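You operate a simulated robot arm through the tools that you are given. There is no shell and no other tool. Be economical: measure what you need, move in short steps, check, and stop when the job is done.

Carry out the task below with a simulated two-armed robot. There is one attempt and no reset: what you move stays moved.

JOB
Press the yellow reset button three times. Put the clear reel on the clipped papers. Take the orange reel that expires first and leave it on the green tray on the brown table. Put the black reel with the latest date on top of the brown carton on the black table. Switch the cooler switch off. Fetch the black plug from the top of the orange bench and set it on the low shelf of the small grey table. Take the yellow plug and put it on the brown table. Turn the t knob to 4. Put the power module labelled "D6" from the blue table on the bottom shelf of the extractor rack. The order is free.

It is judged by the outcome, as a careful person would: the job done as asked, and still so three seconds after it is handed in. It fails if anything else is knocked over, pushed out of place, dropped, spilled or broken.

ROBOT AND FRAMES
Two 7-joint arms with fingered hands on one trunk, on a base that drives. Base frame: it is fixed to the floor where the robot stands at the start and does not move with it; the origin is under the middle of the robot, x ahead of it, y to its left, z up; the surface under the hand at the start is at about z = 0.8. Units: m, degrees, N and s.
The left shoulder is at the start at [0.02, 0.214, 1.444], the right one opposite. With the tool pointing down near the work surface each hand reaches from about 0.1 to 0.46 m from the robot's upright axis, wherever it stands, measured 20 degrees to its own side. Places, roughly: black plug (3x2x3 cm) [1.6, -2.3, 0.8]; black reel [0.5, -1.75, 1]; bottom shelf of the extractor rack [3.5, -3.7, 0.4]; brown carton [3.25, -2, 0.75]; brown table [3.4, -0.1, 0.8]; clear reel [0.5, -0.25, 1]; clipped papers [-1.75, -4, 0.75]; cooler switch [0.6, -2.4, 0.8]; green tray [3.5, -0.5, 0.75]; low shelf of the small grey table [0.6, -2.3, 0.3]; orange reel [0.5, -1.5, 1]; power module [0.5, -4.75, 0.75]; t knob [0.4, -3.4, 0.9]; yellow plug (3x2x3 cm) [1.7, -2.3, 0.8]; yellow reset button [0.5, 0, 0.9]. Payload 3.3 kg a hand.
Tool frame (each hand has its own): the origin (TCP) lies between the finger pads and is the grasp point; the fingertips stand 0.026 m ahead of it; z points along the fingers, y is the line along which they close. The gripper opens to 0.132 m. The gripper's body begins 0.073 m behind the TCP. The gripper is a hand of 2 fingers: y runs from the thumb to the fingers, the wrist lies at [0, 0, -0.224] in the tool frame, and closing takes about 1.5 s.
Orientation is that of the tool frame in the base frame, as a unit quaternion [w, x, y, z]. With the fingers straight down and closing along the base's y, the tool's x points along the base's -x, its y along +y and its z along -z.

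CONTROLS
- The arms move only by the tool jog_arm. It takes "left_targets", "right_targets" or both (then of equal length, played together; a hand with none holds still); each is a list of rows, each a list of 6 numbers: the shift along the tool's x, y, z in units of 300 mm (1.0 is 300 mm), then the turn, a rotation vector about the tool's x, y, z in units of 90 degrees (1.0 is 90 degrees). In form: [[dx, dy, dz, rx, ry, rz], ...]. A call has 1 to 20 rows; each row is the pose to reach, as a shift and turn from the pose commanded when the call began, along the tool's axes at that moment. "left_gripper" and "right_gripper" are, for a hand that has rows, the finger opening in m, from 0 to 0.132, set as the call begins (left out, the last holds). A call with a number of a shift or a turn outside -1 to 1 is refused whole. A row lasts 0.2 s, in which the tool goes at most 0.05 m and 8.6 degrees; a call with a longer step from one row to the next is refused whole, and so is a gripper value outside its range. Where a pose cannot be reached the arm comes as near as it can. A force on the tool above 40 N (or 10 N above the force at the start of the call, whichever is more), or a blocked arm, ends the call early, and 0.2 s more pass. The fingers move at their own pace (about 0.153 m/s each) and stop on an object; they squeeze with about 22 N. The grip force told is the motor's: it shows also when the fingers shut on nothing. Time passes only in rows, and 0.2 s behind the last, so rows that repeat a pose let the fingers close. The reply holds the time, the measured pose of the TCP, the force on the tool along the base axes, the opening and the grip force, in the units named above and with some noise, with the torque about the TCP (base axes, N m) and any sound that the robot's microphone picked up.
- Cameras (640 x 400 px; columns grow to the right, rows downward): "scene" is now at [0.0827, -0.0001, 1.5944]; the picture's right is [-0.19, -0.98, 0.00], its down [-0.76, 0.14, -0.63] and it looks along [0.62, -0.12, -0.78] (base axes); focal length 263 px, centre (320, 200). "left" rides on the left gripper at [-0.066, -0.003, -0.099] in its tool frame; the picture's right is [0.04, -1.00, 0.00], its down [0.83, 0.03, -0.55] and it looks along [0.55, 0.02, 0.83] (tool axes); focal length 261 px, centre (320, 200). "right" rides on the right gripper at [0.066, -0.003, -0.099] in its tool frame; the picture's right is [0.04, 1.00, 0.00], its down [-0.83, 0.03, -0.55] and it looks along [-0.55, 0.02, 0.83] (tool axes); focal length 261 px, centre (320, 200).
- grab_frame(camera): a new picture of that camera. It takes no simulated time.
- move_column(by): slides the trunk up (or, below 0, down) by that many m; the arms and the scene camera ride with it, the base frame stays. It gives what a move gives, with no picture.
- steer(legs): drives the robot by 1 to 6 legs, each [ahead, left, turn to the left] in m, m and degrees, along the robot's own axes; the way and the turn of a leg run together, so that a leg with both is an arc; at most 1.5 m and 180 degrees a leg. The arms and the cameras ride along, it lands a little off, and it stops where it bumps. It gives what a move gives.
- finger_targets(finger1, thumb_bend, hand): sets how far each is bent, from 0 (flat) to 1 (curled in); at 0.3 the hand is open as for a grip, at 0.7 the pads meet at the TCP. One left out holds its place. A second passes; each finger stops where it meets its share of the squeeze, and holds until it gets a number again. A gripper value or a shape takes the hand back. It gives what a move gives, with no picture; readings hold the bend of each and the force on the fingers (four entries, about 0 where the hand has none), thumb and palm.
- set_grasp(shape, hand): the hand has 2 fingers and takes this shape, open, in about a second: jaw (thumb against the fingers, like two jaws); tri (thumb and two fingers); tip (a fingertip pinch); poke (one finger out to press); point (the index stretched); flat (the hand flat); cup (the hand cupped); fist (a fist). The gripper value then closes the fingers along that shape, each until it touches; the sizes above hold for jaw. It gives what a move gives, with no picture.
- turn_head(pan, tilt): turns the head with the scene camera to pan (to the left, within 86 degrees either way) and tilt (down, from -29 to 69), counted from straight ahead of the robot. It gives what a move gives.
- point_at(camera, pixels): for up to 12 pixels [column, row] of the newest picture of that camera ("zoom" is the newest enlarged one), the place [x, y, z] in the base frame of the surface seen there, good to about 0.002 m, but the place of the scene camera against the robot may be out by one fixed shift of up to 0.018 m in any direction. It takes no simulated time.
- close_up(camera, box): a new picture of the part [left, top, right, bottom] of that camera's present view, enlarged. It takes no simulated time.
- hand_in(): hands the job in; it is judged then, once.

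Work in short steps. Measure before you move; look again where a grasp or a placing could have gone wrong, and mend it. You have 145 turns and 178 pictures in all, those below and enlarged ones among them. Open the grippers and draw the arms clear of the work before you hand the job in, unless the task says otherwise.

The tools are called by a JSON object that holds its "api" and its "payload". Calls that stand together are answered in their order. jog_arm: Moves the arms, as the interface text tells. Its arguments: {"type":"object","properties":{"left_targets":{"type":"array","items":{"type":"array","items":{"type":"number"}}},"left_gripper":{"type":"number"},"right_targets":{"type":"array","items":{"type":"array","items":{"type":"number"}}},"right_gripper":{"type":"number"}},"required":[]} The other tools are called the same way: move_column (by) slides the trunk up or down; set_grasp (shape, hand) gives the hand a shape; finger_targets (finger1, thumb_bend, hand) moves the fingers one by one; steer (legs) drives the base; turn_head (pan, tilt) turns the head that bears the scene camera; grab_frame (camera) takes a picture; point_at (camera, pixels) gives the place of the surface under pixels of a picture; close_up (camera, box) takes an enlarged picture of a part of a camera's view; hand_in () hands the job in.

At the start:

```text
clock: 0.0
left_eef_pos: [0.3402, 0.0612, 1.1913]
left_tcp_rot: [0.0, 0.001, 1.0, 0.0]
left_contact_force: [0.5, 0.1, -0.1]
left_ft_torque: [0.0, 0.0, 0.01]
left_gripper_width: 0.132
left_grasp_force: 0.1
left_shape: jaw
left_bend: [0.3, 0.3]
left_finger forces: [0.0, 0.0, 0.0, 0.1, 0.1, 0.0]
right_eef_pos: [0.3567, -0.1986, 1.204]
right_tcp_rot: [0.001, 0.0, 1.0, 0.0]
right_contact_force: [-0.3, 0.1, 0.5]
right_ft_torque: [-0.03, -0.03, 0.01]
right_gripper_width: 0.132
right_grasp_force: 0.0
right_shape: jaw
right_bend: [0.3, 0.3]
right_finger forces: [0.1, 0.0, 0.1, 0.1, 0.0, 0.1]
trunk travel left (down, up): [-0.725, 0.036]
robot x, y, heading: [-0.0, -0.0018, -0.2]
head pan, tilt: [-10.7, 51.0]
```

scene: 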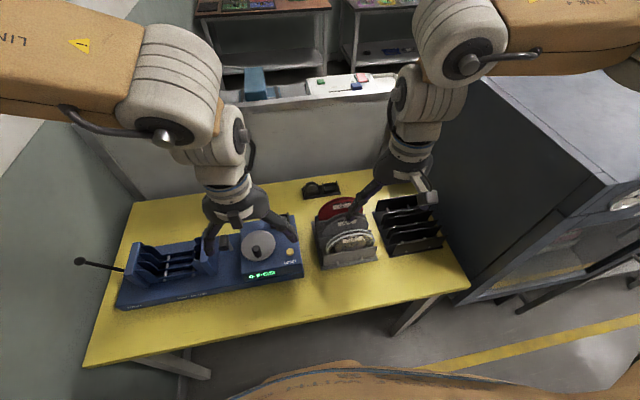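
right: 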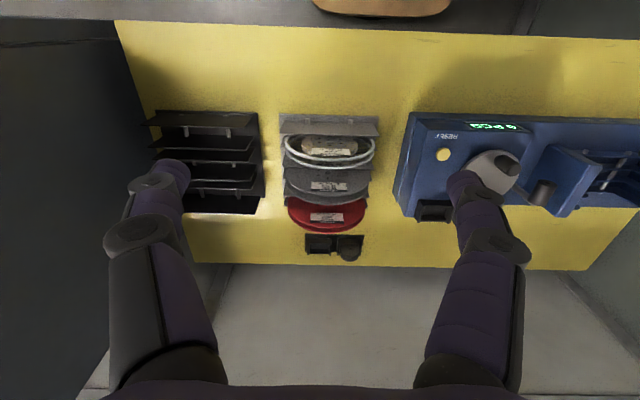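
left: 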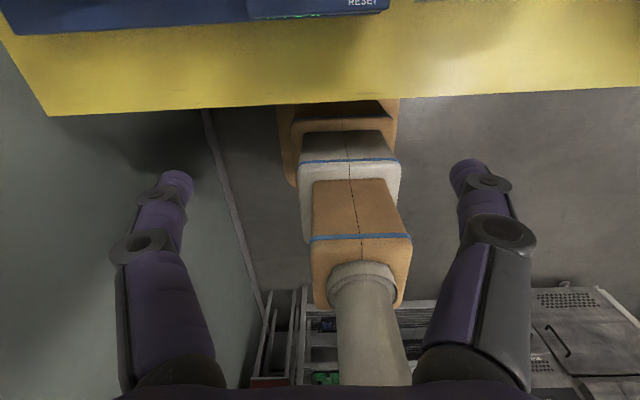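

The right camera shows the reset button at (443,155) and the reels in a rack around (328,170). I'll measure these and take an enlarged look.

{"api": "point_at", "payload": {"camera": "right", "pixels": [[443, 155], [430, 155], [450, 175], [330, 135], [330, 165], [325, 187], [327, 217], [330, 120], [285, 165], [372, 165], [400, 300], [327, 152]]}}

{"api": "close_up", "payload": {"camera": "right", "box": [260, 90, 480, 270]}}

{"api": "close_up", "payload": {"camera": "scene", "box": [230, 160, 450, 300]}}

```text
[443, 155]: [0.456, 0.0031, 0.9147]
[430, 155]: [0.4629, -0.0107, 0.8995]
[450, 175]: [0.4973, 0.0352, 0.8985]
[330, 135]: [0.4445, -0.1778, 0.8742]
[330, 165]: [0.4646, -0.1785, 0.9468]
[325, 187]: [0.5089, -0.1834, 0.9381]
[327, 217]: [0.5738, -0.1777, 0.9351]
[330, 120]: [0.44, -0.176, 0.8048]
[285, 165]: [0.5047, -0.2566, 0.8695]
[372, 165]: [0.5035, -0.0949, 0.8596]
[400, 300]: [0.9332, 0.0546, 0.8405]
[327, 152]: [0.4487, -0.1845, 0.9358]
```

```text
2.22 times, centred on (370, 180) of right
```

zoom: 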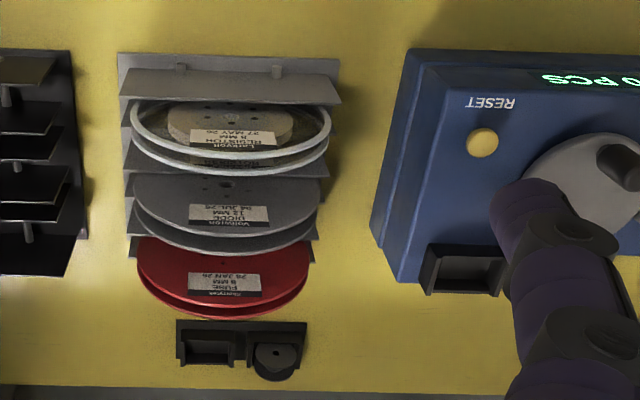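

```text
2.86 times, centred on (340, 230) of scene
```

zoom: 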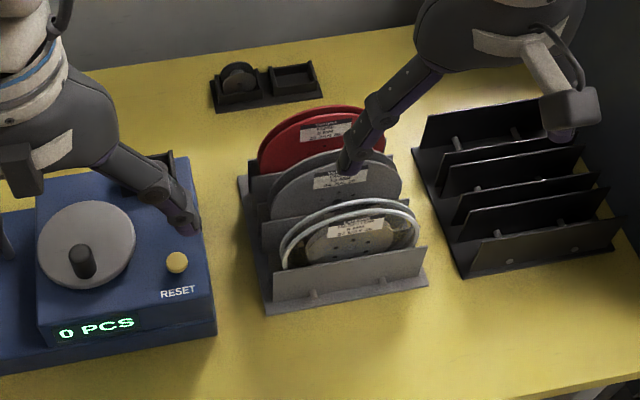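

The reset button top is at (0.456, 0.003, 0.915). I move the left hand with closed fingers to about 5 cm above it.

{"api": "jog_arm", "payload": {"left_targets": [[-0.13, -0.065, 0, 0, 0, 0], [-0.26, -0.13, 0, 0, 0, 0], [-0.386, -0.194, 0, 0, 0, 0], [-0.386, -0.194, 0.15, 0, 0, 0], [-0.386, -0.194, 0.3, 0, 0, 0], [-0.386, -0.194, 0.45, 0, 0, 0], [-0.386, -0.194, 0.6, 0, 0, 0], [-0.386, -0.194, 0.667, 0, 0, 0], [-0.386, -0.194, 0.667, 0, 0, 0], [-0.386, -0.194, 0.667, 0, 0, 0]], "left_gripper": 0}}

{"api": "grab_frame", "payload": {"camera": "right"}}

{"api": "grab_frame", "payload": {"camera": "left"}}

```text
clock: 2.4
left_eef_pos: [0.4537, 0.0643, 1.0029]
left_tcp_rot: [0.004, -0.029, 1.0, 0.002]
left_contact_force: [-0.4, 0.6, -0.6]
left_ft_torque: [0.0, 0.01, 0.02]
left_gripper_width: 0.0
left_grasp_force: 22.1
left_shape: jaw
left_bend: [0.61, 0.7]
left_finger forces: [0.0, 0.1, 0.0, 0.0, 0.0, 0.0]
left hand out of reach, approached as far as the arm can: row 3, 4, 5, 6, 7, 8, 9, 10
right_eef_pos: [0.3577, -0.1991, 1.2031]
right_tcp_rot: [0.001, 0.0, 1.0, 0.001]
right_contact_force: [0.4, 0.1, -0.4]
right_ft_torque: [-0.01, -0.01, -0.01]
right_gripper_width: 0.1319
right_grasp_force: 0.2
right_shape: jaw
right_bend: [0.3, 0.3]
right_finger forces: [0.1, 0.0, 0.0, 0.1, 0.1, 0.0]
trunk travel left (down, up): [-0.725, 0.036]
robot x, y, heading: [0.004, 0.0012, 0.1]
head pan, tilt: [-10.7, 51.0]
stopped in row 10 (left hand): the arm was blocked; the commanded pose is now the measured one
```

```text
172 pictures are left
```

right: 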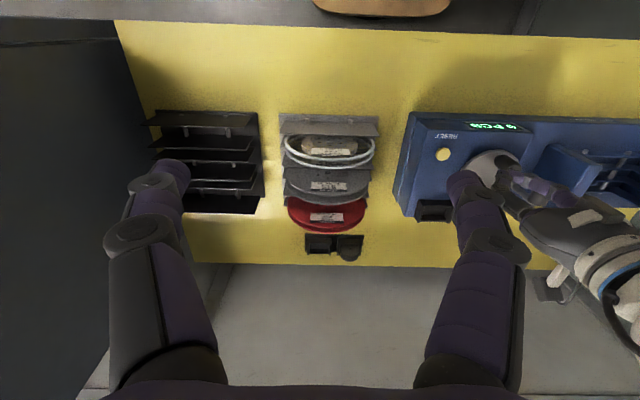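

```text
171 pictures are left
```

left: 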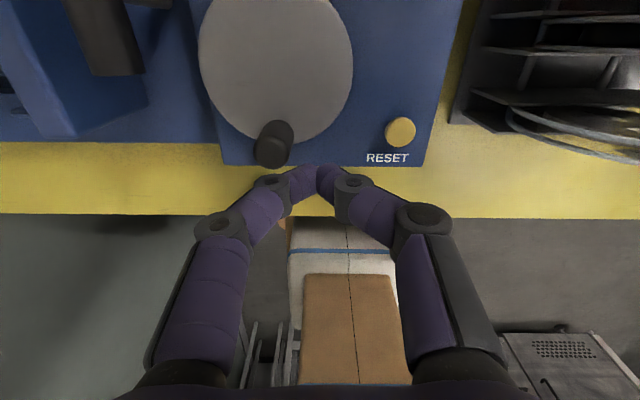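

The left arm can't reach inward that far. I raise it, and measure the table's near edge and the robot's front to see whether the base can shift right and slightly ahead.

{"api": "point_at", "payload": {"camera": "left", "pixels": [[400, 130], [560, 217], [560, 205], [335, 240], [350, 320], [315, 262], [330, 290]]}}

{"api": "jog_arm", "payload": {"left_targets": [[0, 0, -0.15, 0, 0, 0], [0, 0, -0.3, 0, 0, 0], [0, 0, -0.3, 0, 0, 0]]}}

```text
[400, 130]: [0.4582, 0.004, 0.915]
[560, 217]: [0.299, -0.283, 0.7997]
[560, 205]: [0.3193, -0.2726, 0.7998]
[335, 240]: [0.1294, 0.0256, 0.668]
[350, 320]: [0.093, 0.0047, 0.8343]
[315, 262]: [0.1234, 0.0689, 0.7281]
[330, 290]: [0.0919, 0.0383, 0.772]
```

```text
clock: 3.2
left_eef_pos: [0.45, 0.057, 1.0936]
left_tcp_rot: [0.004, -0.024, 1.0, 0.001]
left_contact_force: [0.7, -0.7, -0.1]
left_ft_torque: [0.02, 0.01, 0.02]
left_gripper_width: 0.0002
left_grasp_force: 21.9
left_shape: jaw
left_bend: [0.61, 0.7]
left_finger forces: [0.0, 0.1, 0.0, 0.0, 0.0, 0.0]
right_eef_pos: [0.3575, -0.1985, 1.2036]
right_tcp_rot: [0.002, 0.0, 1.0, 0.0]
right_contact_force: [0.1, -0.5, -0.1]
right_ft_torque: [0.03, 0.01, 0.01]
right_gripper_width: 0.1319
right_grasp_force: 0.0
right_shape: jaw
right_bend: [0.3, 0.3]
right_finger forces: [0.0, 0.1, 0.0, 0.0, 0.0, 0.1]
trunk travel left (down, up): [-0.725, 0.036]
robot x, y, heading: [0.0013, 0.0011, 0.2]
head pan, tilt: [-10.7, 51.0]
```

The table edge is at x≈0.298 and the trunk front at ≈0.13. I drive 5 cm ahead and 10 cm right.

{"api": "steer", "payload": {"legs": [[0.05, -0.1, 0]]}}

{"api": "grab_frame", "payload": {"camera": "left"}}

```text
clock: 4.4
left_eef_pos: [0.5007, -0.0439, 1.0929]
left_tcp_rot: [0.003, -0.024, 1.0, 0.002]
left_contact_force: [0.4, 0.8, -0.7]
left_ft_torque: [-0.01, 0.0, 0.0]
left_gripper_width: 0.0001
left_grasp_force: 21.9
left_shape: jaw
left_bend: [0.61, 0.7]
left_finger forces: [0.0, 0.1, 0.0, 0.1, 0.0, 0.0]
right_eef_pos: [0.4073, -0.2992, 1.2027]
right_tcp_rot: [0.001, 0.0, 1.0, 0.0]
right_contact_force: [0.2, 0.1, -0.4]
right_ft_torque: [0.02, -0.02, -0.01]
right_gripper_width: 0.1318
right_grasp_force: 0.1
right_shape: jaw
right_bend: [0.3, 0.3]
right_finger forces: [0.1, 0.0, 0.1, 0.1, 0.0, 0.0]
trunk travel left (down, up): [-0.725, 0.036]
robot x, y, heading: [0.0484, -0.1035, -0.3]
head pan, tilt: [-10.7, 51.0]
```

```text
170 pictures are left
```

left: 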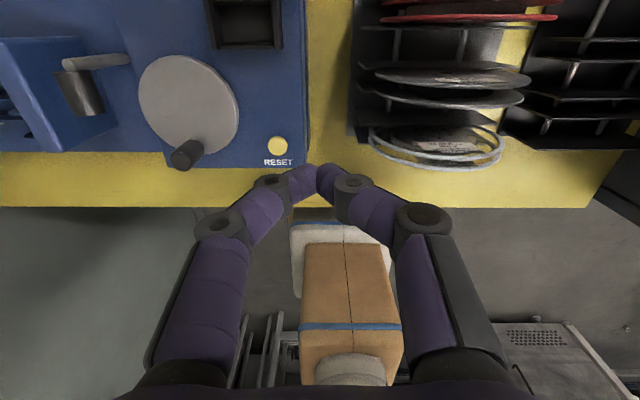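

Now the button is comfortably in reach; I go to about 2.5 cm of tip clearance above it.

{"api": "jog_arm", "payload": {"left_targets": [[0.07, 0.08, 0, 0, 0, 0], [0.141, 0.163, 0, 0, 0, 0], [0.141, 0.163, 0.15, 0, 0, 0], [0.141, 0.163, 0.3, 0, 0, 0], [0.141, 0.163, 0.4, 0, 0, 0], [0.141, 0.163, 0.427, 0, 0, 0], [0.141, 0.163, 0.427, 0, 0, 0]]}}

{"api": "grab_frame", "payload": {"camera": "left"}}

```text
clock: 6.0
left_eef_pos: [0.4565, 0.0037, 0.9655]
left_tcp_rot: [0.004, -0.024, 1.0, 0.002]
left_contact_force: [0.5, 0.0, -0.7]
left_ft_torque: [-0.03, 0.03, -0.02]
left_gripper_width: 0.0
left_grasp_force: 22.3
left_shape: jaw
left_bend: [0.61, 0.7]
left_finger forces: [0.0, 0.0, 0.0, 0.1, 0.1, 0.0]
right_eef_pos: [0.4075, -0.2987, 1.2045]
right_tcp_rot: [0.0, 0.0, 1.0, 0.0]
right_contact_force: [0.2, 1.0, -0.7]
right_ft_torque: [-0.01, -0.01, 0.0]
right_gripper_width: 0.132
right_grasp_force: 0.0
right_shape: jaw
right_bend: [0.3, 0.3]
right_finger forces: [0.0, 0.0, 0.1, 0.1, 0.0, 0.1]
trunk travel left (down, up): [-0.725, 0.036]
robot x, y, heading: [0.0518, -0.0978, -0.3]
head pan, tilt: [-10.7, 51.0]
```

```text
169 pictures are left
```

left: 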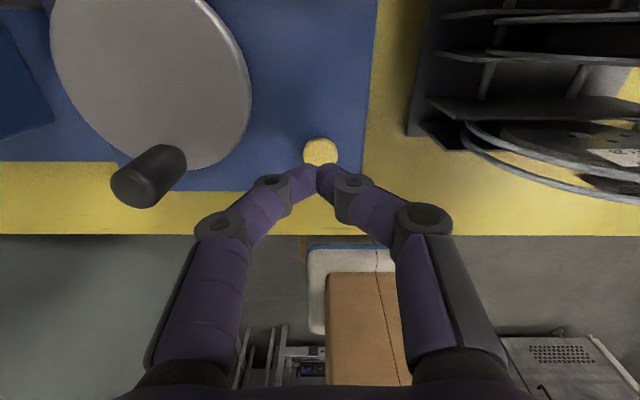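

The tip is lined up over the button. First press, going 6–7 mm past contact and back up.

{"api": "jog_arm", "payload": {"left_targets": [[0, 0, 0.07, 0, 0, 0], [0, 0, 0.085, 0, 0, 0], [0, 0, 0.095, 0, 0, 0], [0, 0, 0.105, 0, 0, 0], [0, 0, 0.105, 0, 0, 0]]}}

```text
clock: 7.2
left_eef_pos: [0.4567, 0.0038, 0.9342]
left_tcp_rot: [0.005, -0.024, 1.0, 0.002]
left_contact_force: [-1.7, 2.4, 18.9]
left_ft_torque: [0.11, 0.11, 0.01]
left_gripper_width: 0.0
left_grasp_force: 21.8
left_shape: jaw
left_bend: [0.63, 0.7]
left_finger forces: [0.0, 0.0, 0.0, 0.0, 0.1, 0.1]
right_eef_pos: [0.4064, -0.2996, 1.2038]
right_tcp_rot: [0.001, 0.001, 1.0, 0.0]
right_contact_force: [-0.7, 0.1, 0.2]
right_ft_torque: [0.02, 0.02, -0.01]
right_gripper_width: 0.132
right_grasp_force: 0.0
right_shape: jaw
right_bend: [0.3, 0.3]
right_finger forces: [0.0, 0.0, 0.0, 0.1, 0.0, 0.0]
trunk travel left (down, up): [-0.725, 0.036]
robot x, y, heading: [0.0527, -0.1005, 0.3]
head pan, tilt: [-10.7, 51.0]
heard: click
```

A click was heard at 18.9 N. I lift off 2 cm, press again in the same way, and lift.

{"api": "jog_arm", "payload": {"left_targets": [[0, 0, -0.05, 0, 0, 0], [0, 0, -0.07, 0, 0, 0], [0, 0, -0.07, 0, 0, 0]]}}

{"api": "jog_arm", "payload": {"left_targets": [[0, 0, 0.035, 0, 0, 0], [0, 0, 0.05, 0, 0, 0], [0, 0, 0.06, 0, 0, 0], [0, 0, 0.07, 0, 0, 0], [0, 0, 0.07, 0, 0, 0]]}}

{"api": "jog_arm", "payload": {"left_targets": [[0, 0, -0.05, 0, 0, 0], [0, 0, -0.07, 0, 0, 0], [0, 0, -0.07, 0, 0, 0]]}}

```text
clock: 8.0
left_eef_pos: [0.4567, 0.0034, 0.9535]
left_tcp_rot: [0.003, -0.024, 1.0, 0.002]
left_contact_force: [0.5, 0.1, -0.2]
left_ft_torque: [0.02, 0.02, -0.01]
left_gripper_width: 0.0
left_grasp_force: 21.9
left_shape: jaw
left_bend: [0.62, 0.7]
left_finger forces: [0.0, 0.0, 0.1, 0.0, 0.1, 0.0]
right_eef_pos: [0.4073, -0.2983, 1.2034]
right_tcp_rot: [0.001, 0.0, 1.0, 0.0]
right_contact_force: [0.8, 0.7, -0.4]
right_ft_torque: [0.01, 0.01, -0.02]
right_gripper_width: 0.1319
right_grasp_force: 0.0
right_shape: jaw
right_bend: [0.3, 0.3]
right_finger forces: [0.0, 0.0, 0.0, 0.0, 0.0, 0.0]
trunk travel left (down, up): [-0.725, 0.036]
robot x, y, heading: [0.0502, -0.1018, 0.1]
head pan, tilt: [-10.7, 51.0]
```

```text
clock: 9.2
left_eef_pos: [0.4567, 0.0034, 0.9339]
left_tcp_rot: [0.004, -0.025, 1.0, 0.002]
left_contact_force: [-2.0, 3.6, 19.2]
left_ft_torque: [0.12, 0.11, -0.01]
left_gripper_width: 0.0
left_grasp_force: 21.5
left_shape: jaw
left_bend: [0.63, 0.7]
left_finger forces: [0.1, 0.0, 0.0, 0.0, 0.1, 0.1]
right_eef_pos: [0.4068, -0.2989, 1.2042]
right_tcp_rot: [0.001, 0.0, 1.0, 0.0]
right_contact_force: [0.4, 0.8, 0.0]
right_ft_torque: [-0.02, -0.01, -0.04]
right_gripper_width: 0.1319
right_grasp_force: 0.1
right_shape: jaw
right_bend: [0.3, 0.3]
right_finger forces: [0.0, 0.0, 0.0, 0.0, 0.0, 0.0]
trunk travel left (down, up): [-0.725, 0.036]
robot x, y, heading: [0.0492, -0.1004, -0.1]
head pan, tilt: [-10.7, 51.0]
heard: click
```

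```text
clock: 10.0
left_eef_pos: [0.4576, 0.0045, 0.9555]
left_tcp_rot: [0.003, -0.024, 1.0, 0.002]
left_contact_force: [1.2, 0.0, -0.8]
left_ft_torque: [0.02, -0.01, -0.02]
left_gripper_width: 0.0
left_grasp_force: 21.9
left_shape: jaw
left_bend: [0.62, 0.7]
left_finger forces: [0.1, 0.1, 0.0, 0.0, 0.1, 0.0]
right_eef_pos: [0.4079, -0.2988, 1.203]
right_tcp_rot: [0.001, 0.0, 1.0, 0.0]
right_contact_force: [0.2, -0.5, 0.1]
right_ft_torque: [-0.02, -0.03, 0.0]
right_gripper_width: 0.1319
right_grasp_force: 0.1
right_shape: jaw
right_bend: [0.3, 0.3]
right_finger forces: [0.0, 0.1, 0.1, 0.0, 0.1, 0.0]
trunk travel left (down, up): [-0.725, 0.036]
robot x, y, heading: [0.0509, -0.1018, -0.1]
head pan, tilt: [-10.7, 51.0]
```

Second click heard. Third press, then I raise the left hand out of the way and look at the reel with the right camera.

{"api": "jog_arm", "payload": {"left_targets": [[0, 0, 0.035, 0, 0, 0], [0, 0, 0.05, 0, 0, 0], [0, 0, 0.06, 0, 0, 0], [0, 0, 0.07, 0, 0, 0], [0, 0, 0.07, 0, 0, 0]]}}

{"api": "jog_arm", "payload": {"left_targets": [[0, 0, -0.15, 0, 0, 0], [0, 0, -0.3, 0, 0, 0], [0, 0, -0.45, 0, 0, 0], [0, 0, -0.6, 0, 0, 0], [0, 0, -0.75, 0, 0, 0], [0.15, 0.05, -0.8, 0, 0, 0], [0.3, 0.15, -0.8, 0, 0, 0], [0.3, 0.15, -0.8, 0, 0, 0]]}}

{"api": "grab_frame", "payload": {"camera": "right"}}

```text
clock: 11.2
left_eef_pos: [0.4565, 0.0037, 0.9333]
left_tcp_rot: [0.006, -0.024, 1.0, 0.002]
left_contact_force: [2.2, 0.8, 20.6]
left_ft_torque: [-0.02, 0.03, 0.01]
left_gripper_width: 0.0
left_grasp_force: 21.2
left_shape: jaw
left_bend: [0.63, 0.7]
left_finger forces: [0.0, 0.0, 0.0, 0.1, 0.0, 0.1]
right_eef_pos: [0.4071, -0.2988, 1.2031]
right_tcp_rot: [0.001, 0.0, 1.0, 0.0]
right_contact_force: [0.2, -0.2, 0.0]
right_ft_torque: [-0.03, 0.0, 0.01]
right_gripper_width: 0.1319
right_grasp_force: 0.0
right_shape: jaw
right_bend: [0.3, 0.3]
right_finger forces: [0.0, 0.1, 0.1, 0.0, 0.1, 0.1]
trunk travel left (down, up): [-0.725, 0.036]
robot x, y, heading: [0.0506, -0.1032, -0.1]
head pan, tilt: [-10.7, 51.0]
heard: click
```

```text
refused: row 7 steps farther than a row can; nothing moved
```

```text
168 pictures are left
```

right: 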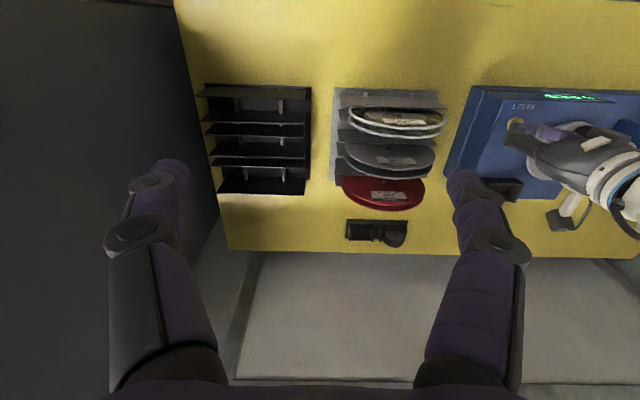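

Third click heard. The retreat was refused for step length, so I repeat it with smaller steps and enlarge the reel rack view.

{"api": "jog_arm", "payload": {"left_targets": [[0, 0, -0.15, 0, 0, 0], [0, 0, -0.3, 0, 0, 0], [0, 0, -0.45, 0, 0, 0], [0, 0, -0.6, 0, 0, 0], [0, 0, -0.75, 0, 0, 0], [0.12, 0.05, -0.8, 0, 0, 0], [0.24, 0.15, -0.8, 0, 0, 0], [0.3, 0.25, -0.8, 0, 0, 0], [0.3, 0.25, -0.8, 0, 0, 0]]}}

{"api": "close_up", "payload": {"camera": "right", "box": [320, 80, 460, 220]}}

{"api": "grab_frame", "payload": {"camera": "left"}}

```text
clock: 13.2
left_eef_pos: [0.3638, 0.0711, 1.1743]
left_tcp_rot: [0.003, -0.025, 1.0, 0.002]
left_contact_force: [-0.4, -0.2, 0.1]
left_ft_torque: [0.01, 0.02, -0.01]
left_gripper_width: 0.0
left_grasp_force: 21.9
left_shape: jaw
left_bend: [0.62, 0.7]
left_finger forces: [0.1, 0.1, 0.1, 0.0, 0.0, 0.1]
right_eef_pos: [0.4082, -0.2994, 1.2031]
right_tcp_rot: [0.001, 0.0, 1.0, 0.001]
right_contact_force: [-0.3, 0.3, 0.8]
right_ft_torque: [0.02, 0.01, -0.01]
right_gripper_width: 0.1319
right_grasp_force: 0.1
right_shape: jaw
right_bend: [0.3, 0.3]
right_finger forces: [0.1, 0.0, 0.1, 0.0, 0.0, 0.1]
trunk travel left (down, up): [-0.725, 0.036]
robot x, y, heading: [0.0511, -0.101, -0.2]
head pan, tilt: [-10.7, 51.0]
```

```text
2.86 times, centred on (390, 150) of right
```

zoom: 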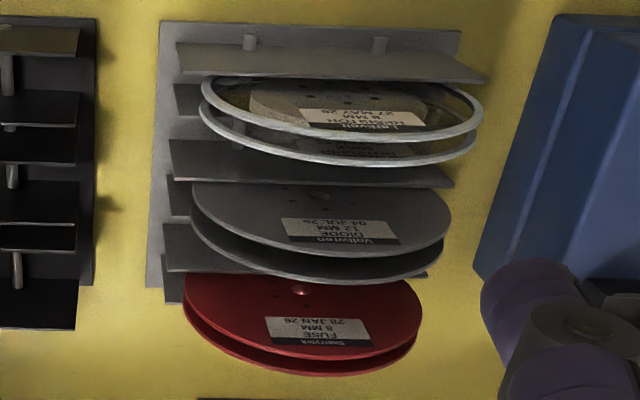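

```text
166 pictures are left
```

left: 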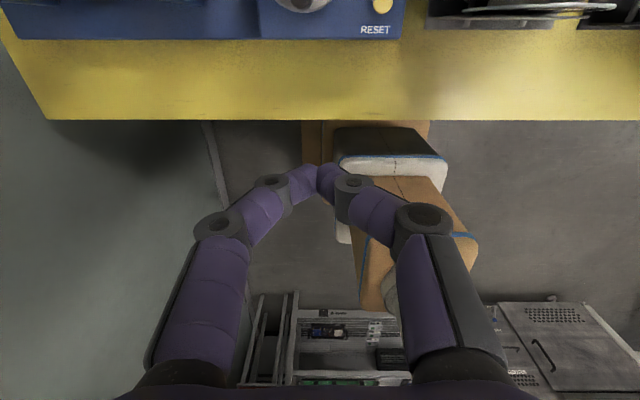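

I measure the two rims of the clear reel and the dividers around it in the zoom.

{"api": "point_at", "payload": {"camera": "zoom", "pixels": [[345, 136], [345, 163], [250, 122], [430, 130], [202, 100], [482, 105], [450, 183], [320, 182], [480, 78], [330, 76], [340, 240], [250, 155]]}}

```text
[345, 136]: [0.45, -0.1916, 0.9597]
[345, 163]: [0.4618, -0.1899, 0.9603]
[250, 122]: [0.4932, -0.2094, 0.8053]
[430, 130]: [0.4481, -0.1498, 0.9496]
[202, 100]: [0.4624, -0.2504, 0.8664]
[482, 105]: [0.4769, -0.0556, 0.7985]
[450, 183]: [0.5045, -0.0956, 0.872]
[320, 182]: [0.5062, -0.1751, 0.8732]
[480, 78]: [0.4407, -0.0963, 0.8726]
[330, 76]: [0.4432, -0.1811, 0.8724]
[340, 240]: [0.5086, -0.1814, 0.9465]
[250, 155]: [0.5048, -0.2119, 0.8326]
```

The clear reel's rims are at x≈0.450 and 0.463, top z≈0.961, centred y≈-0.178. I bring the right hand above it, turned 90° to close along x, opening 0.05.

{"api": "jog_arm", "payload": {"right_targets": [[-0.015, 0.037, 0.043, 0, 0, 0.09], [-0.03, 0.073, 0.087, 0, 0, 0.18], [-0.044, 0.11, 0.13, 0, 0, 0.27], [-0.058, 0.147, 0.173, 0, 0, 0.36], [-0.073, 0.183, 0.217, 0, 0, 0.45], [-0.087, 0.22, 0.26, 0, 0, 0.54], [-0.102, 0.256, 0.303, 0, 0, 0.63], [-0.116, 0.293, 0.347, 0, 0, 0.72], [-0.131, 0.33, 0.39, 0, 0, 0.81], [-0.146, 0.366, 0.434, 0, 0, 0.9], [-0.16, 0.403, 0.477, 0, 0, 0.99], [-0.16, 0.403, 0.477, 0, 0, 1], [-0.16, 0.403, 0.477, 0, 0, 1]], "right_gripper": 0.05}}

{"api": "grab_frame", "payload": {"camera": "right"}}

```text
clock: 16.0
left_eef_pos: [0.3637, 0.0728, 1.1746]
left_tcp_rot: [0.003, -0.024, 1.0, 0.002]
left_contact_force: [0.7, -0.1, -0.2]
left_ft_torque: [-0.01, 0.01, 0.01]
left_gripper_width: 0.0
left_grasp_force: 21.6
left_shape: jaw
left_bend: [0.62, 0.7]
left_finger forces: [0.1, 0.1, 0.0, 0.0, 0.1, 0.0]
right_eef_pos: [0.4554, -0.1781, 1.0615]
right_tcp_rot: [0.0, 0.708, 0.707, 0.0]
right_contact_force: [-0.5, 0.1, -0.8]
right_ft_torque: [0.01, -0.02, 0.02]
right_gripper_width: 0.0504
right_grasp_force: 0.0
right_shape: jaw
right_bend: [0.73, 0.7]
right_finger forces: [0.0, 0.0, 0.1, 0.1, 0.0, 0.0]
trunk travel left (down, up): [-0.725, 0.036]
robot x, y, heading: [0.0509, -0.0989, -0.1]
head pan, tilt: [-10.7, 51.0]
```

```text
165 pictures are left
```

right: 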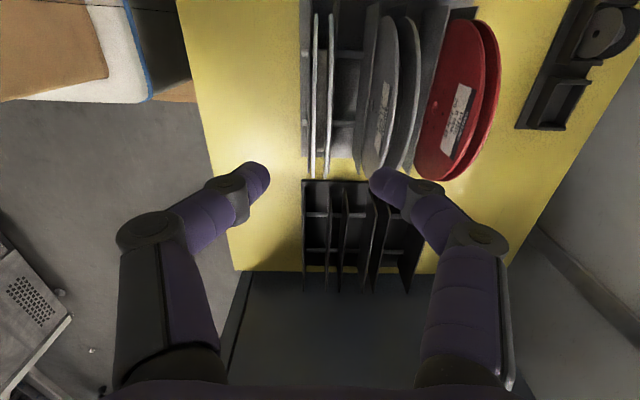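

The reel sits midway between the fingertips (columns 258 and 383, rims at 312/331). I descend to TCP z≈0.937.

{"api": "jog_arm", "payload": {"right_targets": [[0, 0, 0.12, 0, 0, 0], [0, 0, 0.24, 0, 0, 0], [0, 0, 0.33, 0, 0, 0], [0, 0, 0.38, 0, 0, 0], [0, 0, 0.415, 0, 0, 0], [0, 0, 0.415, 0, 0, 0]]}}

{"api": "jog_arm", "payload": {"right_targets": [[0, 0, 0, 0, 0, 0], [0, 0, 0, 0, 0, 0], [0, 0, 0, 0, 0, 0], [0, 0, 0, 0, 0, 0], [0, 0, 0, 0, 0, 0]], "right_gripper": 0.0}}

{"api": "grab_frame", "payload": {"camera": "right"}}

```text
clock: 17.4
left_eef_pos: [0.363, 0.0724, 1.1744]
left_tcp_rot: [0.004, -0.025, 1.0, 0.002]
left_contact_force: [-0.2, -0.1, -0.5]
left_ft_torque: [0.02, -0.05, -0.04]
left_gripper_width: 0.0001
left_grasp_force: 21.6
left_shape: jaw
left_bend: [0.62, 0.7]
left_finger forces: [0.0, 0.1, 0.0, 0.0, 0.1, 0.0]
right_eef_pos: [0.4556, -0.1784, 0.9362]
right_tcp_rot: [0.0, 0.707, 0.707, 0.001]
right_contact_force: [-5.2, 0.0, 1.8]
right_ft_torque: [0.02, -0.26, 0.01]
right_gripper_width: 0.0486
right_grasp_force: 0.0
right_shape: jaw
right_bend: [0.73, 0.7]
right_finger forces: [4.5, 0.0, 0.0, 0.0, 0.0, 0.0]
trunk travel left (down, up): [-0.725, 0.036]
robot x, y, heading: [0.0536, -0.1001, 0.2]
head pan, tilt: [-10.7, 51.0]
```

```text
clock: 18.6
left_eef_pos: [0.365, 0.0716, 1.1732]
left_tcp_rot: [0.004, -0.025, 1.0, 0.002]
left_contact_force: [0.3, 0.4, 0.2]
left_ft_torque: [0.01, 0.01, 0.04]
left_gripper_width: 0.0
left_grasp_force: 22.0
left_shape: jaw
left_bend: [0.62, 0.7]
left_finger forces: [0.1, 0.0, 0.0, 0.0, 0.0, 0.0]
right_eef_pos: [0.4561, -0.1785, 0.9364]
right_tcp_rot: [0.0, 0.707, 0.707, 0.001]
right_contact_force: [-1.4, -0.7, 0.4]
right_ft_torque: [-0.01, 0.05, -0.02]
right_gripper_width: 0.0134
right_grasp_force: 22.1
right_shape: jaw
right_bend: [0.74, 0.71]
right_finger forces: [19.0, 0.0, 0.1, 0.1, 20.0, 0.1]
trunk travel left (down, up): [-0.725, 0.036]
robot x, y, heading: [0.0514, -0.0966, 0.0]
head pan, tilt: [-10.7, 51.0]
```

```text
164 pictures are left
```

right: 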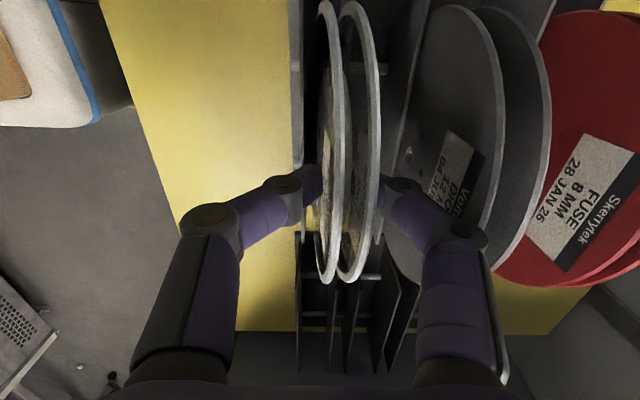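

Gripping with 20 N on both pads. I lift straight up 0.25 m and look.

{"api": "jog_arm", "payload": {"right_targets": [[0, 0, -0.05, 0, 0, 0], [0, 0, -0.15, 0, 0, 0], [0, 0, -0.3, 0, 0, 0], [0, 0, -0.45, 0, 0, 0], [0, 0, -0.6, 0, 0, 0], [0, 0, -0.75, 0, 0, 0], [0, 0, -0.85, 0, 0, 0], [0, 0, -0.85, 0, 0, 0]]}}

{"api": "grab_frame", "payload": {"camera": "right"}}

{"api": "grab_frame", "payload": {"camera": "scene"}}

```text
clock: 20.4
left_eef_pos: [0.3632, 0.0721, 1.1735]
left_tcp_rot: [0.004, -0.025, 1.0, 0.002]
left_contact_force: [0.0, -0.7, 0.9]
left_ft_torque: [0.01, -0.04, -0.01]
left_gripper_width: 0.0001
left_grasp_force: 22.2
left_shape: jaw
left_bend: [0.62, 0.7]
left_finger forces: [0.0, 0.0, 0.0, 0.0, 0.0, 0.0]
right_eef_pos: [0.4553, -0.1776, 1.1881]
right_tcp_rot: [0.0, 0.707, 0.707, 0.001]
right_contact_force: [0.1, 0.9, -1.1]
right_ft_torque: [0.03, 0.02, -0.01]
right_gripper_width: 0.0131
right_grasp_force: 22.3
right_shape: jaw
right_bend: [0.74, 0.71]
right_finger forces: [19.0, 0.0, 0.0, 0.0, 18.8, 0.0]
trunk travel left (down, up): [-0.725, 0.036]
robot x, y, heading: [0.0502, -0.0976, -0.0]
head pan, tilt: [-10.7, 51.0]
```

```text
163 pictures are left
```

right: 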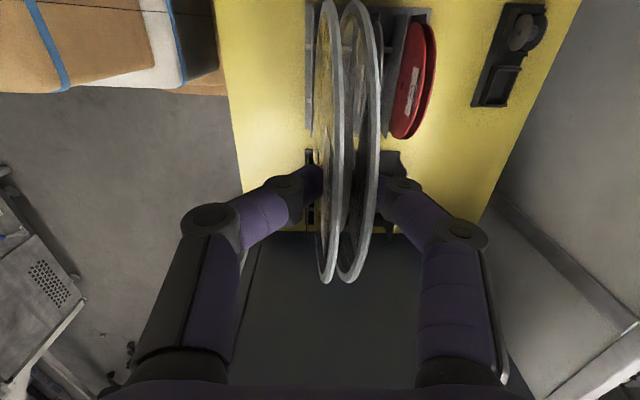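

```text
162 pictures are left
```

scene: 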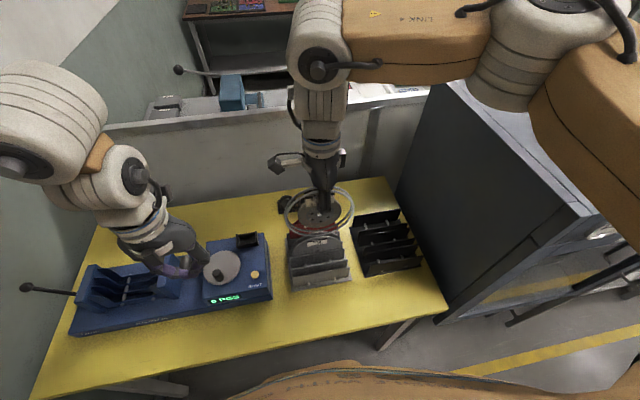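

Reel is held well. Before backing, I measure the furniture behind the robot visible at the bottom of the left camera picture and pan the head right.

{"api": "point_at", "payload": {"camera": "left", "pixels": [[340, 330], [250, 330], [500, 310], [620, 300], [550, 300], [320, 290], [100, 250]]}}

{"api": "turn_head", "payload": {"pan": -75, "tilt": 20}}

{"api": "grab_frame", "payload": {"camera": "scene"}}

```text
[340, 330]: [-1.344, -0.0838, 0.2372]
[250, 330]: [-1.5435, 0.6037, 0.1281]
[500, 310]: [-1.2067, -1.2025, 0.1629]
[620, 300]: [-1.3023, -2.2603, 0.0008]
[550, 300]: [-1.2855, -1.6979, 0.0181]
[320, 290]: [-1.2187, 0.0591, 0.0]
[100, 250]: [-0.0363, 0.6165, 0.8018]
```

```text
clock: 21.8
left_eef_pos: [0.3637, 0.071, 1.1742]
left_tcp_rot: [0.003, -0.024, 1.0, 0.002]
left_contact_force: [-0.2, -0.9, -0.2]
left_ft_torque: [-0.01, -0.02, -0.01]
left_gripper_width: 0.0
left_grasp_force: 22.2
left_shape: jaw
left_bend: [0.62, 0.7]
left_finger forces: [0.1, 0.1, 0.0, 0.0, 0.1, 0.0]
right_eef_pos: [0.4554, -0.1764, 1.1875]
right_tcp_rot: [0.001, 0.708, 0.706, 0.0]
right_contact_force: [0.0, -0.1, -0.4]
right_ft_torque: [0.01, 0.0, -0.02]
right_gripper_width: 0.013
right_grasp_force: 21.9
right_shape: jaw
right_bend: [0.74, 0.71]
right_finger forces: [18.9, 0.1, 0.0, 0.0, 18.8, 0.0]
trunk travel left (down, up): [-0.725, 0.036]
robot x, y, heading: [0.0521, -0.1019, 0.0]
head pan, tilt: [-75.0, 20.0]
```

```text
161 pictures are left
```

scene: 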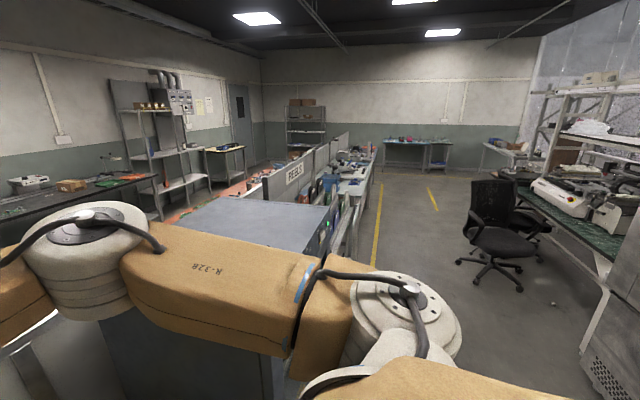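

The aisle runs along the stations. I measure the row's edges and the chair, to plan the drive.

{"api": "point_at", "payload": {"camera": "scene", "pixels": [[460, 262], [497, 282], [550, 232], [380, 200], [360, 250], [434, 200], [515, 165], [375, 170], [330, 205], [605, 245], [490, 150], [550, 303]]}}

{"api": "close_up", "payload": {"camera": "scene", "box": [230, 100, 550, 260]}}

```text
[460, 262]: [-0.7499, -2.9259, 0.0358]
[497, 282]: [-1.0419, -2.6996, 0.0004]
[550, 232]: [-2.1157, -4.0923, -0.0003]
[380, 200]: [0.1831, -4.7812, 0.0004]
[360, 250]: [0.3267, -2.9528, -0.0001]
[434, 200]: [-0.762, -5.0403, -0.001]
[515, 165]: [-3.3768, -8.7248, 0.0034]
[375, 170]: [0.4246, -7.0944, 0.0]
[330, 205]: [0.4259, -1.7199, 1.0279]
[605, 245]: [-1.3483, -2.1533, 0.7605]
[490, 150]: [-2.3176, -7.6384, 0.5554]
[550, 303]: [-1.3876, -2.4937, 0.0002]
```

```text
2.00 times, centred on (390, 180) of scene
```

zoom: 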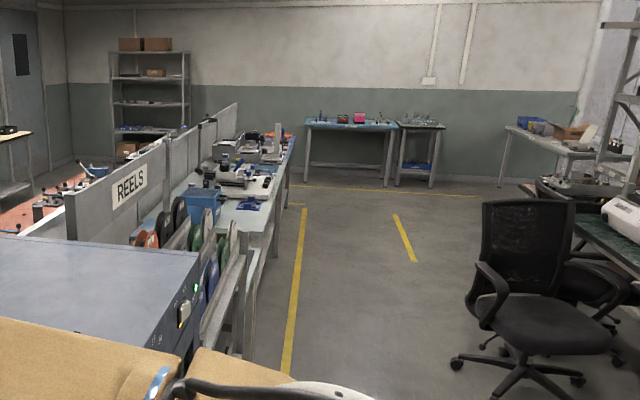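

Chair reaches x≈-0.75 near y≈-2.9 and tables start at x≈0.3. I back off 0.33 m and strafe right 1.4 m to the reel station, then look ahead.

{"api": "steer", "payload": {"legs": [[-0.33, 0, 0], [0, -1.4, 0]]}}

{"api": "turn_head", "payload": {"pan": -15, "tilt": 40}}

{"api": "grab_frame", "payload": {"camera": "scene"}}

```text
clock: 30.6
left_eef_pos: [0.0003, -1.3509, 1.1741]
left_tcp_rot: [0.004, 0.0, 1.0, 0.002]
left_contact_force: [-0.1, 0.0, -0.8]
left_ft_torque: [0.02, -0.01, 0.04]
left_gripper_width: 0.0
left_grasp_force: 21.9
left_shape: jaw
left_bend: [0.62, 0.7]
left_finger forces: [0.0, 0.0, 0.0, 0.0, 0.0, 0.1]
right_eef_pos: [0.0784, -1.6049, 1.1882]
right_tcp_rot: [0.001, 0.725, 0.689, 0.001]
right_contact_force: [-0.1, 1.2, -0.6]
right_ft_torque: [0.02, 0.0, -0.04]
right_gripper_width: 0.0131
right_grasp_force: 21.6
right_shape: jaw
right_bend: [0.74, 0.71]
right_finger forces: [18.9, 0.0, 0.1, 0.0, 18.8, 0.1]
trunk travel left (down, up): [-0.725, 0.036]
robot x, y, heading: [-0.322, -1.5094, -3.0]
head pan, tilt: [-75.0, 20.0]
```

```text
clock: 31.9
left_eef_pos: [-0.001, -1.3522, 1.1737]
left_tcp_rot: [0.004, 0.0, 1.0, 0.002]
left_contact_force: [0.2, -0.8, -0.4]
left_ft_torque: [-0.01, -0.01, -0.03]
left_gripper_width: 0.0001
left_grasp_force: 21.7
left_shape: jaw
left_bend: [0.62, 0.7]
left_finger forces: [0.1, 0.1, 0.1, 0.0, 0.0, 0.0]
right_eef_pos: [0.0809, -1.6048, 1.1881]
right_tcp_rot: [0.001, 0.725, 0.689, 0.001]
right_contact_force: [0.1, 0.0, -1.4]
right_ft_torque: [-0.03, 0.04, -0.01]
right_gripper_width: 0.0129
right_grasp_force: 22.6
right_shape: jaw
right_bend: [0.74, 0.71]
right_finger forces: [18.9, 0.1, 0.0, 0.1, 18.8, 0.0]
trunk travel left (down, up): [-0.725, 0.036]
robot x, y, heading: [-0.3169, -1.5057, -2.9]
head pan, tilt: [-15.0, 40.0]
```

```text
159 pictures are left
```

scene: 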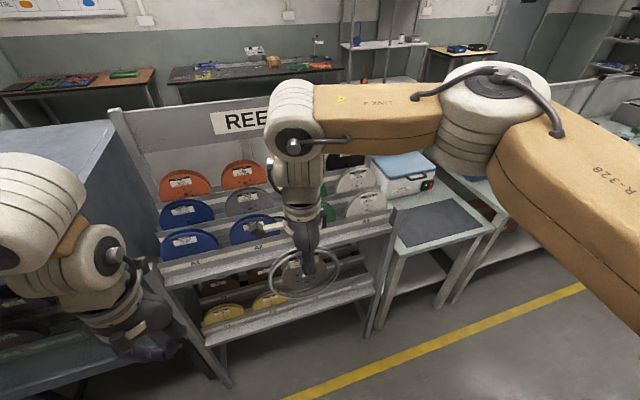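

The reel rack is visible; I enlarge the upper reels and the cooler.

{"api": "close_up", "payload": {"camera": "scene", "box": [150, 140, 290, 260]}}

{"api": "close_up", "payload": {"camera": "scene", "box": [310, 140, 500, 260]}}

```text
3.33 times, centred on (220, 200) of scene
```

zoom: 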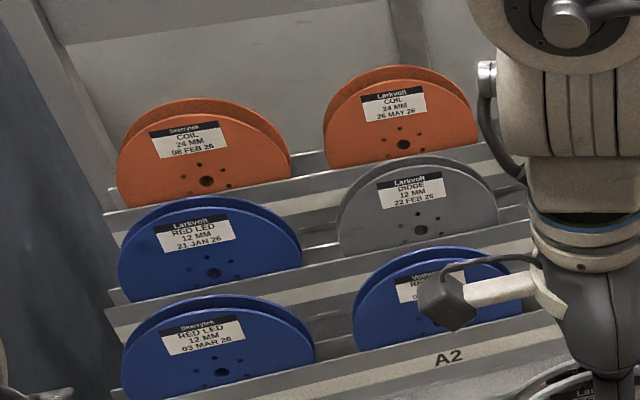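

```text
3.33 times, centred on (405, 200) of scene
```

zoom: 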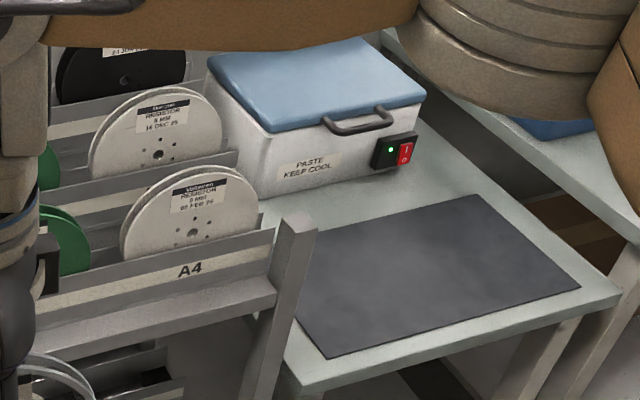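

Orange so far: 08 FEB 26 and 26 MAY 26; others are hidden behind my arm. I strafe right 0.75 m toward the cooler for an unobstructed view.

{"api": "steer", "payload": {"legs": [[0, -0.75, 3]]}}

{"api": "turn_head", "payload": {"pan": 25, "tilt": 38}}

{"api": "grab_frame", "payload": {"camera": "scene"}}

```text
clock: 35.9
left_eef_pos: [-0.0306, -2.0957, 1.1748]
left_tcp_rot: [0.004, -0.017, 1.0, 0.002]
left_contact_force: [-0.1, 0.5, 0.1]
left_ft_torque: [0.04, 0.01, 0.0]
left_gripper_width: 0.0001
left_grasp_force: 21.6
left_shape: jaw
left_bend: [0.62, 0.7]
left_finger forces: [0.0, 0.0, 0.1, 0.1, 0.0, 0.0]
right_eef_pos: [0.0567, -2.344, 1.1878]
right_tcp_rot: [0.0, 0.712, 0.702, 0.001]
right_contact_force: [1.1, 0.7, -1.7]
right_ft_torque: [-0.02, 0.01, -0.01]
right_gripper_width: 0.0129
right_grasp_force: 21.5
right_shape: jaw
right_bend: [0.74, 0.71]
right_finger forces: [18.9, 0.0, 0.0, 0.1, 18.8, 0.0]
trunk travel left (down, up): [-0.725, 0.036]
robot x, y, heading: [-0.3452, -2.2634, -1.0]
head pan, tilt: [-15.0, 40.0]
```

```text
clock: 37.0
left_eef_pos: [-0.0306, -2.0953, 1.1742]
left_tcp_rot: [0.003, -0.016, 1.0, 0.002]
left_contact_force: [-0.2, 0.1, -1.2]
left_ft_torque: [-0.01, 0.0, 0.0]
left_gripper_width: 0.0
left_grasp_force: 22.1
left_shape: jaw
left_bend: [0.62, 0.7]
left_finger forces: [0.1, 0.0, 0.1, 0.0, 0.0, 0.0]
right_eef_pos: [0.0569, -2.3449, 1.189]
right_tcp_rot: [0.001, 0.713, 0.701, 0.001]
right_contact_force: [0.5, -0.2, -1.7]
right_ft_torque: [-0.02, 0.01, -0.03]
right_gripper_width: 0.0132
right_grasp_force: 21.8
right_shape: jaw
right_bend: [0.74, 0.71]
right_finger forces: [18.8, 0.0, 0.0, 0.0, 18.8, 0.1]
trunk travel left (down, up): [-0.725, 0.036]
robot x, y, heading: [-0.3484, -2.2641, -0.9]
head pan, tilt: [25.0, 38.0]
```

```text
156 pictures are left
```

scene: 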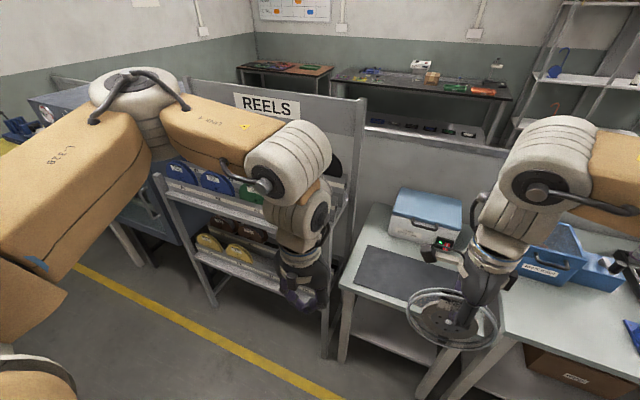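

The switch is at about (440,245). I enlarge and measure it.

{"api": "close_up", "payload": {"camera": "scene", "box": [370, 180, 490, 280]}}

```text
4.00 times, centred on (430, 230) of scene
```

zoom: 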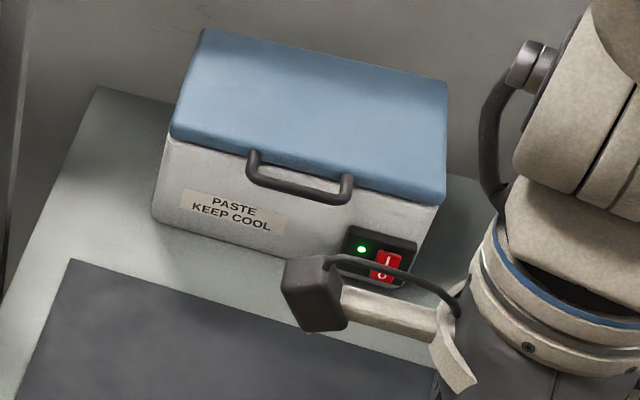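

{"api": "point_at", "payload": {"camera": "zoom", "pixels": [[390, 262], [382, 275], [348, 235], [412, 262], [200, 200], [270, 225], [350, 180], [300, 290], [100, 300]]}}

{"api": "point_at", "payload": {"camera": "scene", "pixels": [[345, 300], [440, 345], [380, 350], [350, 265]]}}

```text
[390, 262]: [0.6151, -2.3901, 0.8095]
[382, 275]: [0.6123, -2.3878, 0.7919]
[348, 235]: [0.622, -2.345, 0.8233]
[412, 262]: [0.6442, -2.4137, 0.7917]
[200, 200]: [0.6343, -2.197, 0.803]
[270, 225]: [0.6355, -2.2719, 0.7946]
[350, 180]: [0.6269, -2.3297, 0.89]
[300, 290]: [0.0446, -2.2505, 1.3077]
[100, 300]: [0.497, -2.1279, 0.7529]
```

```text
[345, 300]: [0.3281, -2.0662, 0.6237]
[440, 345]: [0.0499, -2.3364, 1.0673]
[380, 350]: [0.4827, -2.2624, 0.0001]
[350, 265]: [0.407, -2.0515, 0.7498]
```

Switch face is at x≈0.615, y≈-2.389; "O" at z≈0.79. I turn the left hand to point forward, and draw the right hand with the reel back toward the body.

{"api": "jog_arm", "payload": {"left_targets": [[-0.045, 0, 0.036, 0, -0.091, 0], [-0.09, 0, 0.072, 0, -0.182, 0], [-0.135, 0, 0.108, 0, -0.273, 0], [-0.18, 0, 0.144, 0, -0.364, 0], [-0.225, 0, 0.18, 0, -0.455, 0], [-0.27, 0, 0.216, 0, -0.546, 0], [-0.315, 0, 0.252, 0, -0.637, 0], [-0.36, 0, 0.288, 0, -0.728, 0], [-0.405, 0, 0.324, 0, -0.819, 0], [-0.45, 0, 0.36, 0, -0.91, 0], [-0.5, 0, 0.4, 0, -1, 0], [-0.5, 0, 0.4, 0, -1, 0]], "right_targets": [[-0.03, -0.045, 0, 0, 0, 0], [-0.06, -0.09, 0, 0, 0, 0], [-0.09, -0.135, 0, 0, 0, 0], [-0.12, -0.18, 0, 0, 0, 0], [-0.15, -0.225, 0, 0, 0, 0], [-0.18, -0.27, 0, 0, 0, 0], [-0.21, -0.315, 0, 0, 0, 0], [-0.24, -0.36, 0, 0, 0, 0], [-0.27, -0.405, 0, 0, 0, 0], [-0.3, -0.45, 0, 0, 0, 0], [-0.33, -0.5, 0, 0, 0, 0], [-0.33, -0.5, 0, 0, 0, 0]]}}

{"api": "grab_frame", "payload": {"camera": "left"}}

{"api": "grab_frame", "payload": {"camera": "scene"}}

```text
clock: 39.6
left_eef_pos: [0.1211, -2.0869, 1.0551]
left_tcp_rot: [0.71, -0.011, 0.704, 0.012]
left_contact_force: [-0.9, -0.2, -1.6]
left_ft_torque: [0.03, -0.02, -0.07]
left_gripper_width: 0.0003
left_grasp_force: 22.2
left_shape: jaw
left_bend: [0.62, 0.7]
left_finger forces: [0.0, 0.1, 0.0, 0.0, 0.0, 0.0]
left hand out of reach, approached as far as the arm can: row 7, 8, 9
right_eef_pos: [-0.0068, -2.4801, 1.1731]
right_tcp_rot: [0.0, 0.711, 0.703, -0.001]
right_contact_force: [-0.6, 0.3, 0.1]
right_ft_torque: [-0.06, 0.03, 0.0]
right_gripper_width: 0.0129
right_grasp_force: 21.7
right_shape: jaw
right_bend: [0.74, 0.71]
right_finger forces: [19.2, 0.0, 0.0, 0.1, 19.0, 0.1]
right hand out of reach, approached as far as the arm can: row 3, 4, 5, 6, 7, 8, 9, 10, 11, 12
trunk travel left (down, up): [-0.725, 0.036]
robot x, y, heading: [-0.3475, -2.2634, -0.9]
head pan, tilt: [25.0, 38.0]
```

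```text
154 pictures are left
```

left: 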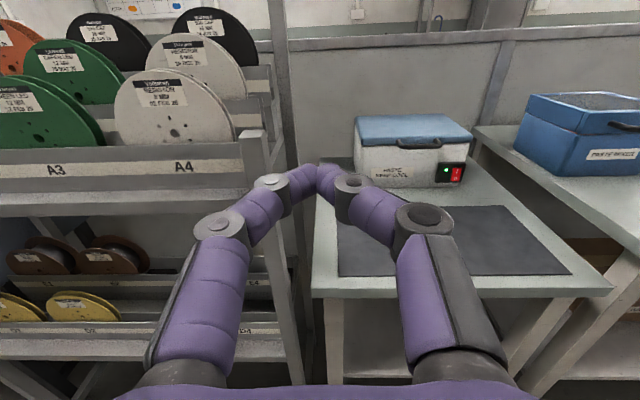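

```text
153 pictures are left
```

scene: 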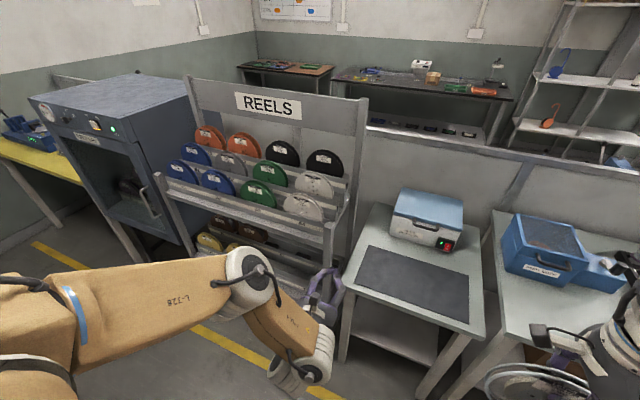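

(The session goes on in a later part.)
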